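You operate a simulated robot arm through the tools that you are given. There is no shell and no other tool. Be economical: measure what you need, move in short steps, check, and stop when the job is done.

You are at the controls of a simulated robot arm. One attempt, no reset.

TASK
Switch the magnet lever on.
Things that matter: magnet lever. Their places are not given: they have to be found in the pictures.

It is judged by the outcome, as a careful person would: the job done as asked, and still so three seconds after it is handed in. It fails if anything else is knocked over, pushed out of place, dropped, spilled or broken.

THE ROBOT
A 7-joint arm with a two-finger parallel gripper, fixed in place. Base frame: the origin is at the foot of the arm, x ahead of it, y to its left, z up. Units: m, degrees, N and s.
With the tool pointing down near the work surface it reaches from about 0.3 to 0.7 m from the base axis. Its first joint turns from -66.0 to 66.0 degrees. Payload 1.57 kg.
The tool frame sits at the grasp point between the pads (the TCP): z along the fingers, y along the line on which they close. The tips reach 0.03 m beyond it. The gripper opens to 0.11 m. The fingers are 0.024 m wide and 0.012 m thick; the gripper's body (0.048 by 0.112 m) begins 0.078 m behind the TCP.
Orientation is told as [roll, pitch, yaw] about the base's x, y, z axes, in that order, counted from this pose: with the fingers straight down and closing along the base's y, the tool's x points along the base's -x, its y along +y and its z along -z.

THE INTERFACE
- The arm moves only by the tool apply_moves. Its arguments are lists of equal length, an entry for each row: "delta_pos": the shift along the tool's x, y, z in units of 40 mm (1.0 is 40 mm), a list of three; "delta_rot": the turn, a rotation vector about the tool's x, y, z in units of 5 degrees (1.0 is 5 degrees), a list of three. In form: {"delta_pos": [[dx, dy, dz], ...], "delta_rot": [[wx, wy, wz], ...]}. A call has 1 to 12 rows; each row shifts and turns the commanded pose from where the row before left it, along the tool's axes as they then stand. "claw" is the gripper command, from -1 (shut) to 1 (fully open), values between in proportion, set as the call begins (left out, the last holds). A call with a number of a shift or a turn outside -1 to 1 is refused whole. Each row takes 0.2 s and may step no farther than 0.05 m and 8.6 degrees from the row before; otherwise, or with a gripper value out of range, the whole call is refused. Where a pose cannot be reached the arm comes as near as it can. A force on the tool above 40 N (or 10 N above the force at the start of the call, whichever is more), or a blocked arm, ends the call early, and 0.2 s more pass. The fingers move at their own pace (about 0.108 m/s each) and stop on an object; they squeeze with about 21 N. The grip force told is the motor's: it shows also when the fingers shut on nothing. Time passes only in rows, and 0.2 s behind the last, so rows that do not move let the fingers close. The reply holds the time, the measured pose of the TCP, the force on the tool along the base axes, the opening and the grip force, in the units named above and with some noise.
- Cameras (640 x 400 px; columns grow to the right, rows downward): "scene" is fixed at [0.1635, -0.3948, 1.3919]; the picture's right is [0.78, -0.63, 0.00], its down [-0.42, -0.52, -0.74] and it looks along [0.47, 0.58, -0.67] (base axes); focal length 362 px, centre (320, 200). "wrist" rides on the gripper at [-0.036, 0, -0.08] in the tool frame; the picture's right is [0.00, -1.00, 0.00], its down [0.97, 0.00, -0.24] and it looks along [0.24, 0.00, 0.97] (tool axes); focal length 218 px, centre (320, 200).
- camera(camera): a new picture of that camera. No time passes.
- pixel_to_xyz(camera, pixels): for up to 12 pixels [column, row] of the newest picture of that camera ("zoom" is the newest enlarged one), the place [x, y, z] in the base frame of the surface seen there, good to about 0.003 m. No time passes.
- zoom(camera, box): a new picture of the part [left, top, right, bottom] of that camera's present view, enlarged. No time passes.
- finish_job(): hands the job in; it is judged then, once.

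Work in short steps. Measure before you move; look again where a grasp or a placing could have gone wrong, and mend it. You have 60 turns and 26 pictures in all, those below and enlarged ones among them. Open the gripper and draw the arm clear of the work before you hand the job in, unless the task says otherwise; then end with one line.

The tools are called after ">>>" as a command line: name --argument value ..., lists and objects as JSON in quotes. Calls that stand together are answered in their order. apply_moves: Moves the arm, as the interface text tells. Its arguments: {"type":"object","properties":{"delta_pos":{"type":"array"},"delta_rot":{"type":"array"},"claw":{"type":"number"}},"required":["delta_pos","delta_rot"]} The other tools are called the same way: camera (camera) takes a picture; pixel_to_xyz (camera, pixels) gives the place of the surface under pixels of a picture; zoom (camera, box) takes an enlarged picture of a part of a camera's view; finish_job () hands the job in.

At the start:

```text
t: 0.0
tool_pos: [0.2988, -0.1625, 1.1083]
orientation: [-0.1, 0.1, 0.0]
ft_force: [0.0, 0.4, 0.6]
opening: 0.1099
finger_force: 0.1
```

scene: 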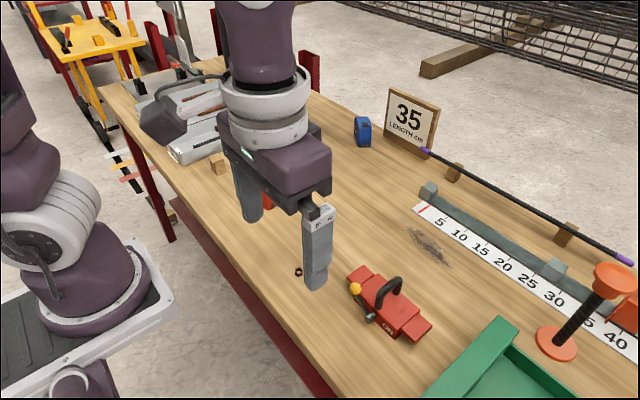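
wrist: 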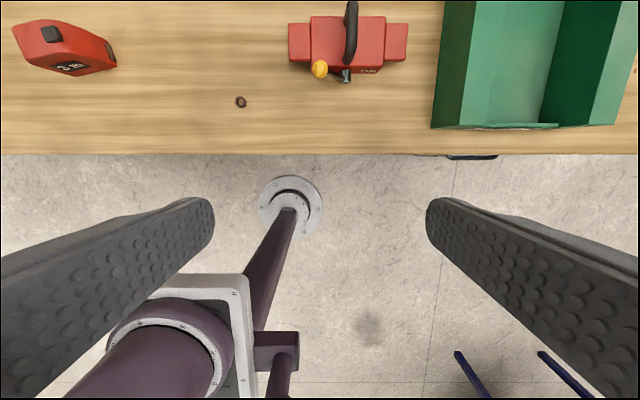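

The red block with a black handle and a yellow-knobbed lever near scene (360,295) looks like the magnet. I'll enlarge it in both views.

>>> zoom --camera "scene" --box '[330, 250, 450, 350]'

>>> zoom --camera "wrist" --box '[270, 0, 430, 100]'

```text
4.00 times, centred on (390, 300) of scene
```

zoom: 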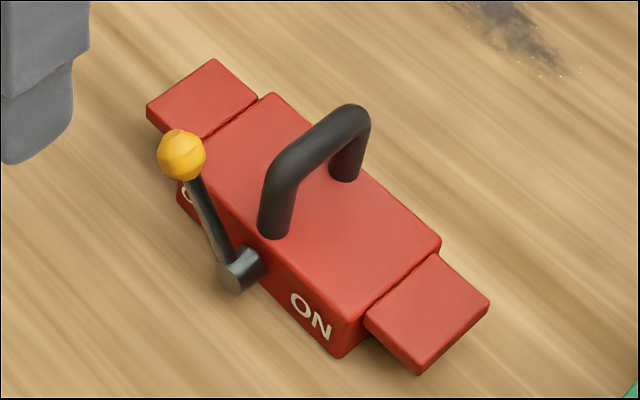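

```text
4.00 times, centred on (350, 50) of wrist
```

zoom: 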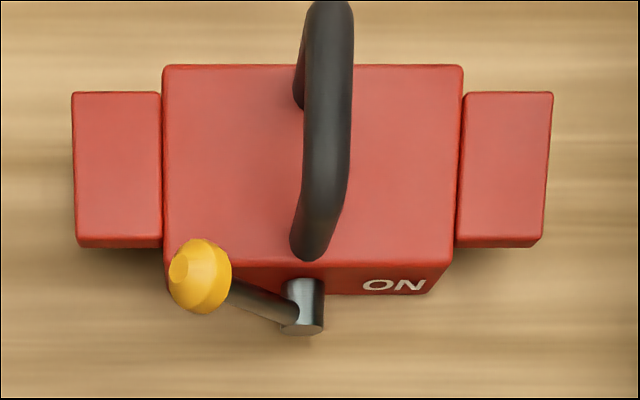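

The lever pivots on the block's near face, with the knob leaning towards OFF (+y) and ON on the -y side. I'll measure the knob, hub, block and handle.

>>> pixel_to_xyz --camera "zoom" --pixels '[[205, 275], [180, 270], [265, 298], [305, 330], [305, 290], [310, 245], [330, 20], [170, 75], [455, 75], [440, 255], [395, 286], [120, 240]]'

>>> pixel_to_xyz --camera "scene" --pixels '[[375, 288], [354, 289], [381, 308], [389, 318], [417, 278], [397, 300], [298, 271]]'

```text
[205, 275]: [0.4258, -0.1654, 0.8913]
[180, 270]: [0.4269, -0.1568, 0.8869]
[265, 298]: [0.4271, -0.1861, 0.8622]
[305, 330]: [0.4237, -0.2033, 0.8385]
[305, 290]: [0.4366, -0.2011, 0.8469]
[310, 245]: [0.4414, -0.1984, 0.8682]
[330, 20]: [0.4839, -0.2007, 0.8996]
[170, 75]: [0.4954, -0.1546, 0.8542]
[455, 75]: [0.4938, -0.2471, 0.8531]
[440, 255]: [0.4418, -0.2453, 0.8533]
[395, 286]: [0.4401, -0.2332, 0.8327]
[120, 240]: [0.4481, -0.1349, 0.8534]
```

```text
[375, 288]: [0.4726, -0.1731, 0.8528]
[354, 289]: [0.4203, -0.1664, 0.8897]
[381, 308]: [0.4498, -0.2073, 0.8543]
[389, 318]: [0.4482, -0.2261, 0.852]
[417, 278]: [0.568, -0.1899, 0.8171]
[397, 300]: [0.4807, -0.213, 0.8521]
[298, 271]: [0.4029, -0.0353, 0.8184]
```

The knob centre is near (0.427, -0.166, 0.884) and the pivot near y=-0.203, z=0.843, so the lever is about 0.055 m long. The handle starts at x≈0.44. I'll close the fingers and move to x=0.42, y=-0.12, on the knob's +y side, staying high for now.

>>> apply_moves --delta_pos '[[-0.757, 0.265, 0], [-0.757, 0.265, 0], [-0.757, 0.265, 0], [-0.757, 0.265, 0], [0, 0, 0.75], [0, 0, 0.75], [0, 0, 0.75], [0, 0, 0.75], [0, 0, 0.7], [0, 0, 0]]' --delta_rot '[[0, 0, 0], [0, 0, 0], [0, 0, 0], [0, 0, 0], [0, 0, 0], [0, 0, 0], [0, 0, 0], [0, 0, 0], [0, 0, 0], [0, 0, 0]]' --claw -1

>>> camera --camera "wrist"

>>> camera --camera "scene"

```text
t: 2.2
tool_pos: [0.4194, -0.1201, 0.9605]
orientation: [0.0, 0.0, -0.1]
ft_force: [0.1, -0.4, 0.2]
opening: 0.0002
finger_force: 20.7
```

```text
21 pictures are left
```

wrist: 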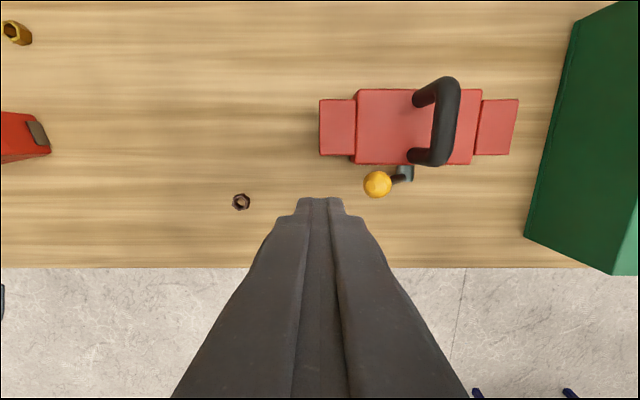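

```text
20 pictures are left
```

scene: 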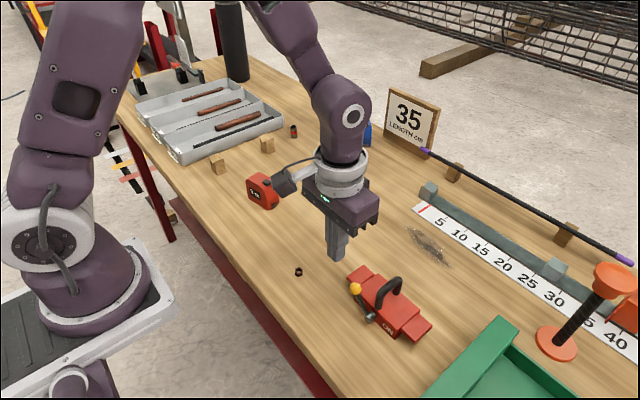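

The path is clear. I'll measure the knob, bin rim and handle again before going down.

>>> pixel_to_xyz --camera "wrist" --pixels '[[377, 183], [366, 184], [389, 184], [403, 174], [425, 156], [570, 60], [620, 240], [535, 225], [250, 240], [445, 85], [320, 205], [342, 150]]'

```text
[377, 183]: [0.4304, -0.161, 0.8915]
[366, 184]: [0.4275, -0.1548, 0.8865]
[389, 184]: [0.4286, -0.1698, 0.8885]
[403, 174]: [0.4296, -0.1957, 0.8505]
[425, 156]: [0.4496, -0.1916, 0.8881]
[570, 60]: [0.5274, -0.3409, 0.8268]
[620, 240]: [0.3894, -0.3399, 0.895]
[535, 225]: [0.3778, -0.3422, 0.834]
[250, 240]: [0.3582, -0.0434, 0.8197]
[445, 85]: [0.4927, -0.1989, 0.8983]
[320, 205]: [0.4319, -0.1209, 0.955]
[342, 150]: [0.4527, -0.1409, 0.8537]
```

The bin is clear (y < -0.34) and the knob is confirmed at y≈-0.162. I'll lower the tips to about z=0.873 and then push slowly towards -y.

>>> apply_moves --delta_pos '[[0, 0, 0.5], [0, 0, 0.5], [0, 0, 0.44], [0, 0, 0], [0, -0.25, 0], [0, -0.25, 0], [0, -0.15, 0], [0, -0.15, 0], [0, -0.15, 0], [0, -0.15, 0], [0, 0, 0]]' --delta_rot '[[0, 0, 0], [0, 0, 0], [0, 0, 0], [0, 0, 0], [0, 0, 0], [0, 0, 0], [0, 0, 0], [0, 0, 0], [0, 0, 0], [0, 0, 0], [0, 0, 0]]'

>>> camera --camera "wrist"

```text
t: 4.6
tool_pos: [0.42, -0.1646, 0.9039]
orientation: [0.0, 0.0, 0.0]
ft_force: [-0.9, 1.0, 0.2]
opening: 0.0
finger_force: 21.0
```

```text
19 pictures are left
```

wrist: 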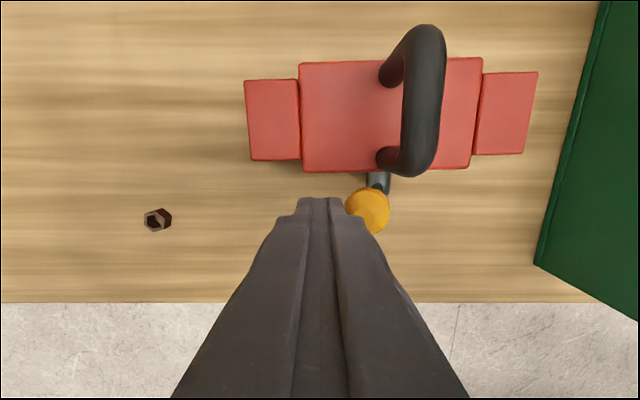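

The knob is moving with about 1 N. The block looks slightly turned in this view, so I'll check whether it shifted.

>>> zoom --camera "scene" --box '[330, 250, 450, 350]'

>>> pixel_to_xyz --camera "wrist" --pixels '[[305, 68], [479, 62], [466, 162], [308, 166], [250, 155], [528, 150]]'

```text
4.00 times, centred on (390, 300) of scene
```

zoom: 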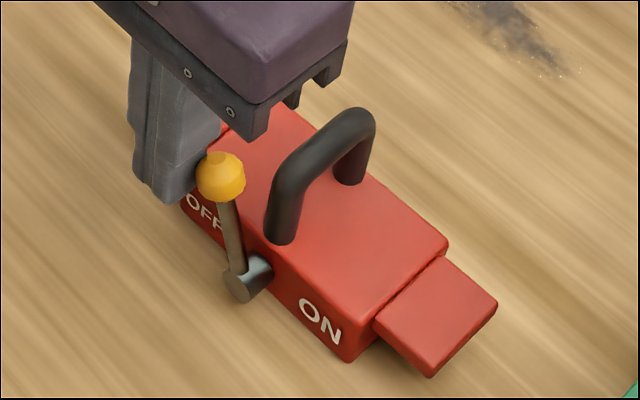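

```text
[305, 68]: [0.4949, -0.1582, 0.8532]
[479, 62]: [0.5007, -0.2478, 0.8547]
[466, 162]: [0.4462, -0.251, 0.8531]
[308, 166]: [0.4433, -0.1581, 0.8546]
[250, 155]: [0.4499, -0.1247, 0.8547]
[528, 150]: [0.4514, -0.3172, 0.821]
```

The block has slid about 3 mm with the push, so pushing purely sideways isn't ideal. I'll bring the lever just to vertical in small steps. After that I'll roll the tool about the pivot, so the push has a downward part that holds the block.

>>> apply_moves --delta_pos '[[0, -0.1, -0.02], [0, -0.1, -0.02], [0, -0.1, 0], [0, -0.1, 0], [0, -0.1, 0], [0, 0, 0]]' --delta_rot '[[0, 0, 0], [0, 0, 0], [0, 0, 0], [0, 0, 0], [0, 0, 0], [0, 0, 0]]'

>>> zoom --camera "scene" --box '[330, 250, 450, 350]'

>>> camera --camera "wrist"

```text
t: 6.0
tool_pos: [0.4183, -0.1849, 0.9045]
orientation: [0.1, 0.0, 0.0]
ft_force: [-0.3, 0.1, -0.3]
opening: 0.0
finger_force: 20.3
```

```text
4.00 times, centred on (390, 300) of scene
```

zoom: 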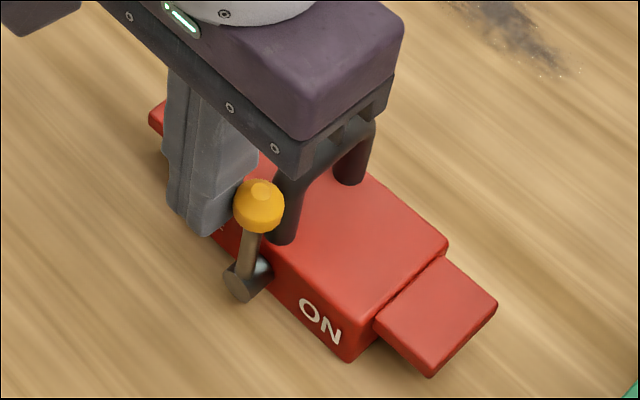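

```text
16 pictures are left
```

wrist: 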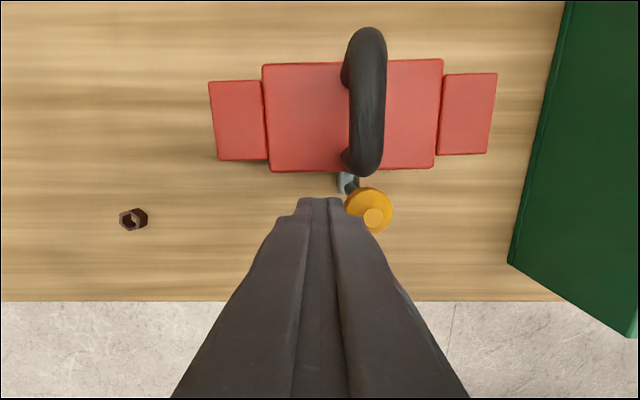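

The block stayed put this time and the lever is about vertical. Now I'll roll the tool about the pivot towards ON in 4° steps.

>>> apply_moves --delta_pos '[[0, -0.106, -0.037], [0, -0.106, -0.037], [0, -0.106, -0.037], [0, -0.106, -0.037], [0, -0.106, -0.037], [0, -0.106, -0.037], [0, 0, 0]]' --delta_rot '[[-0.8, 0, 0], [-0.8, 0, 0], [-0.8, 0, 0], [-0.8, 0, 0], [-0.8, 0, 0], [-0.8, 0, 0], [0, 0, 0]]'

>>> zoom --camera "scene" --box '[330, 250, 450, 350]'

>>> camera --camera "wrist"

```text
t: 7.6
tool_pos: [0.4186, -0.2113, 0.9102]
orientation: [24.2, -0.1, 0.0]
ft_force: [-0.2, -1.6, -0.1]
opening: 0.0
finger_force: 20.7
```

```text
4.00 times, centred on (390, 300) of scene
```

zoom: 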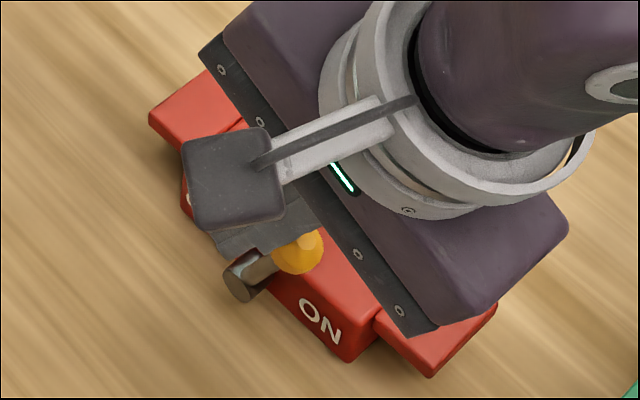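

```text
14 pictures are left
```

wrist: 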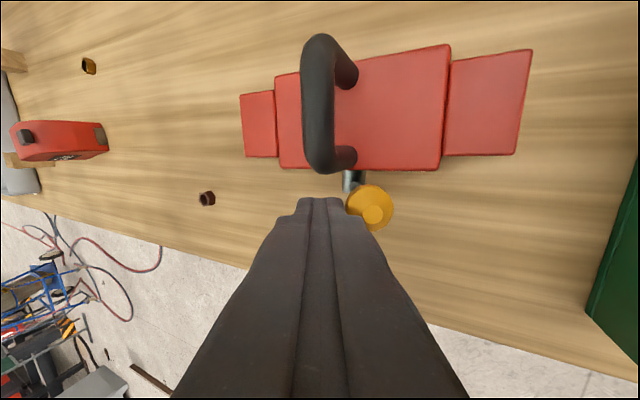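

The block is holding still and the lever is past vertical by roughly 25°. I'll continue another 16°.

>>> apply_moves --delta_pos '[[0, -0.106, -0.037], [0, -0.106, -0.037], [0, -0.106, -0.037], [0, -0.106, -0.037], [0, 0, 0]]' --delta_rot '[[-0.8, 0, 0], [-0.8, 0, 0], [-0.8, 0, 0], [-0.8, 0, 0], [0, 0, 0]]'

>>> zoom --camera "scene" --box '[330, 250, 450, 350]'

>>> zoom --camera "wrist" --box '[220, 50, 540, 250]'

```text
t: 8.8
tool_pos: [0.4192, -0.2287, 0.9064]
orientation: [40.0, 0.1, 0.0]
ft_force: [-0.4, 0.6, 0.4]
opening: 0.0
finger_force: 21.0
```

```text
4.00 times, centred on (390, 300) of scene
```

zoom: 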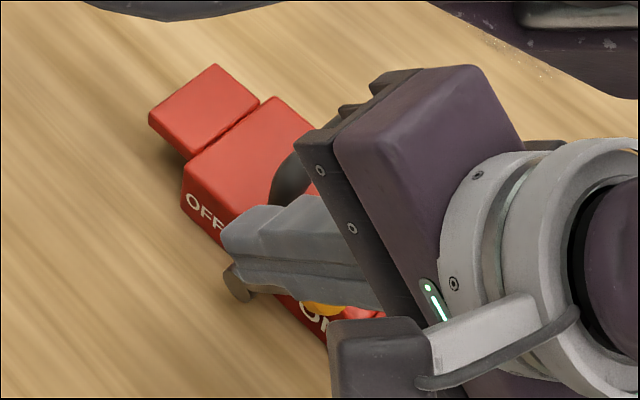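

```text
2.00 times, centred on (380, 150) of wrist
```

zoom: 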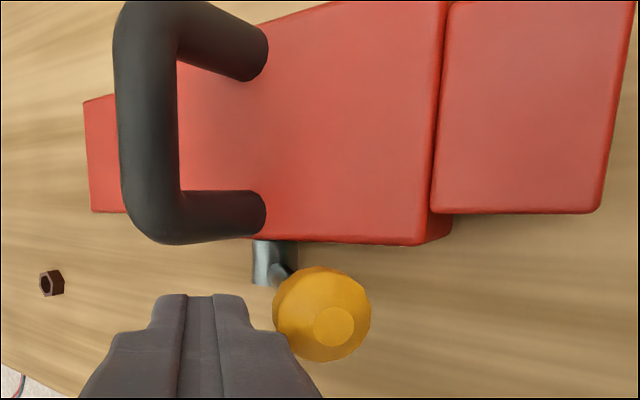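

No stop has been felt yet and forces are under 1 N. I'll keep the tilt, because of the bin on that side, and slide along the tool's -y in small steps, watching for the end-stop.

>>> apply_moves --delta_pos '[[0, -0.06, 0], [0, -0.06, 0], [0, -0.06, 0], [0, 0, 0]]' --delta_rot '[[0, 0, 0], [0, 0, 0], [0, 0, 0], [0, 0, 0]]'

>>> zoom --camera "wrist" --box '[220, 50, 540, 250]'

>>> pixel_to_xyz --camera "zoom" --pixels '[[320, 310], [340, 330], [270, 265], [420, 235], [270, 225]]'

```text
t: 9.8
tool_pos: [0.4191, -0.2328, 0.9018]
orientation: [40.1, 0.0, 0.1]
ft_force: [-0.8, 6.8, 7.3]
opening: 0.0
finger_force: 21.1
```

```text
2.00 times, centred on (380, 150) of wrist
```

zoom: 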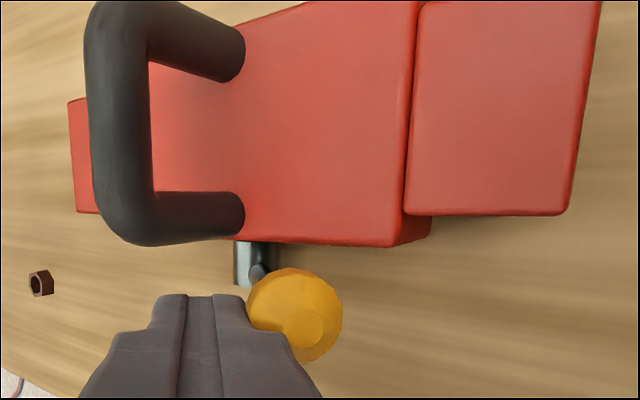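

```text
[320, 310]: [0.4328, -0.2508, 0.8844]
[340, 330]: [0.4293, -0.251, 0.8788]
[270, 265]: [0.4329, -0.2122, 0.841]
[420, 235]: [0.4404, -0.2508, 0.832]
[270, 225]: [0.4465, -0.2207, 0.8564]
```

There is now about 10 N against the push and the knob is near (-0.248, 0.88), which mirrors its OFF position, so this is the ON end-stop. I'll back off along tool +y, lift and unroll.

>>> apply_moves --delta_pos '[[0, 0.2, 0], [0, 0.4, -0.3], [0, 0.5, -0.8], [0, 0.5, -0.8], [0, 0, -0.8], [0, 0, -0.5], [0, 0, 0], [0, 0, 0]]' --delta_rot '[[0, 0, 0], [0, 0, 0], [0, 0, 0], [0, 0, 0], [1, 0, 0], [1, 0, 0], [1, 0, 0], [1, 0, 0]]'

>>> apply_moves --delta_pos '[[0, 0, 0], [0, 0, 0], [0, 0, 0], [0, 0, 0], [0.9, 0.3, 0], [0.9, 0.3, 0], [0.9, 0.3, 0], [0, 0, 0]]' --delta_rot '[[1, 0, 0], [1, 0, 0], [1, 0, 0], [1, 0, 0], [0, 0, 0], [0, 0, 0], [0, 0, 0], [0, 0, 0]]' --claw 1

>>> camera --camera "scene"

>>> zoom --camera "scene" --box '[330, 250, 450, 350]'

```text
t: 11.6
tool_pos: [0.4196, -0.2657, 1.0416]
orientation: [19.8, 0.1, 0.0]
ft_force: [-0.4, 0.2, 0.4]
opening: 0.0
finger_force: 21.4
```

```text
t: 13.4
tool_pos: [0.311, -0.2301, 1.0427]
orientation: [0.0, -0.1, 0.0]
ft_force: [0.3, -0.8, 0.0]
opening: 0.11
finger_force: 0.0
```

```text
10 pictures are left
```

scene: 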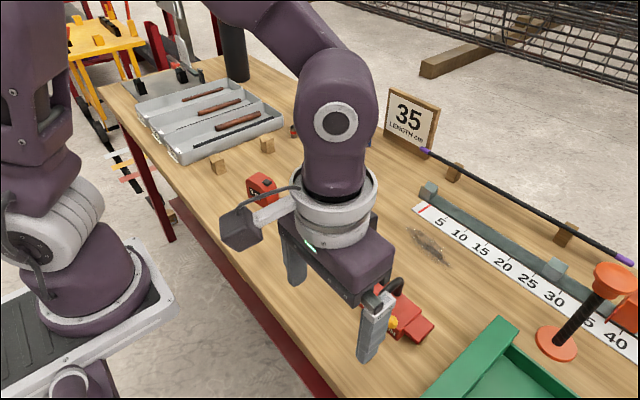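

```text
4.00 times, centred on (390, 300) of scene
```

zoom: 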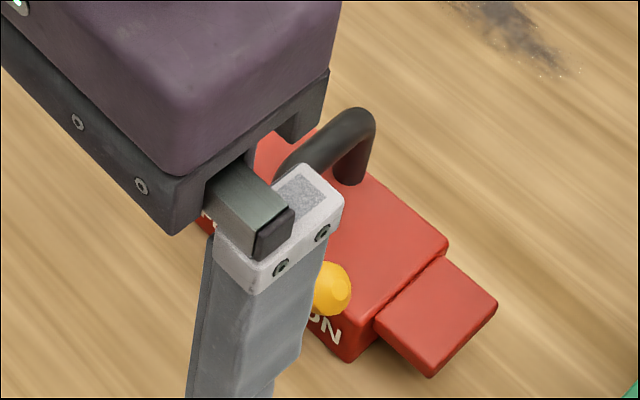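

The lever stayed over, though the arm partly hides it. I'll raise the arm and move it to the left for a clear check.

>>> apply_moves --delta_pos '[[0, 0.6, -0.7], [0, 0.9, -0.5], [0, 1, 0], [0, 1, 0], [0, 0, 0]]' --delta_rot '[[0, 0, 0], [0, 0, 0], [0, 0, 0], [0, 0, 0], [0, 0, 0]]'

>>> zoom --camera "scene" --box '[330, 250, 450, 350]'

```text
t: 14.6
tool_pos: [0.3113, -0.0893, 1.0894]
orientation: [-0.1, 0.0, 0.0]
ft_force: [0.4, -0.5, 1.0]
opening: 0.1103
finger_force: 0.0
```

```text
4.00 times, centred on (390, 300) of scene
```

zoom: 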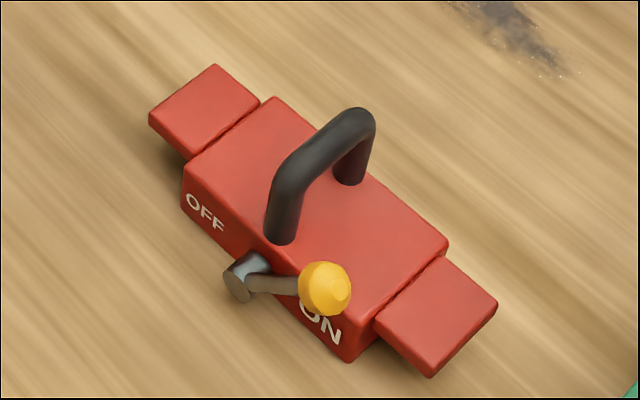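

The lever rests at ON, the block has barely moved, the gripper is open and the arm is clear. I'm handing the job in.

>>> finish_job

```text
The job is handed in.
```

The magnet lever is switched to ON, resting at its end-stop; the magnet block slid about 3 mm during the first push, and I touched nothing else.
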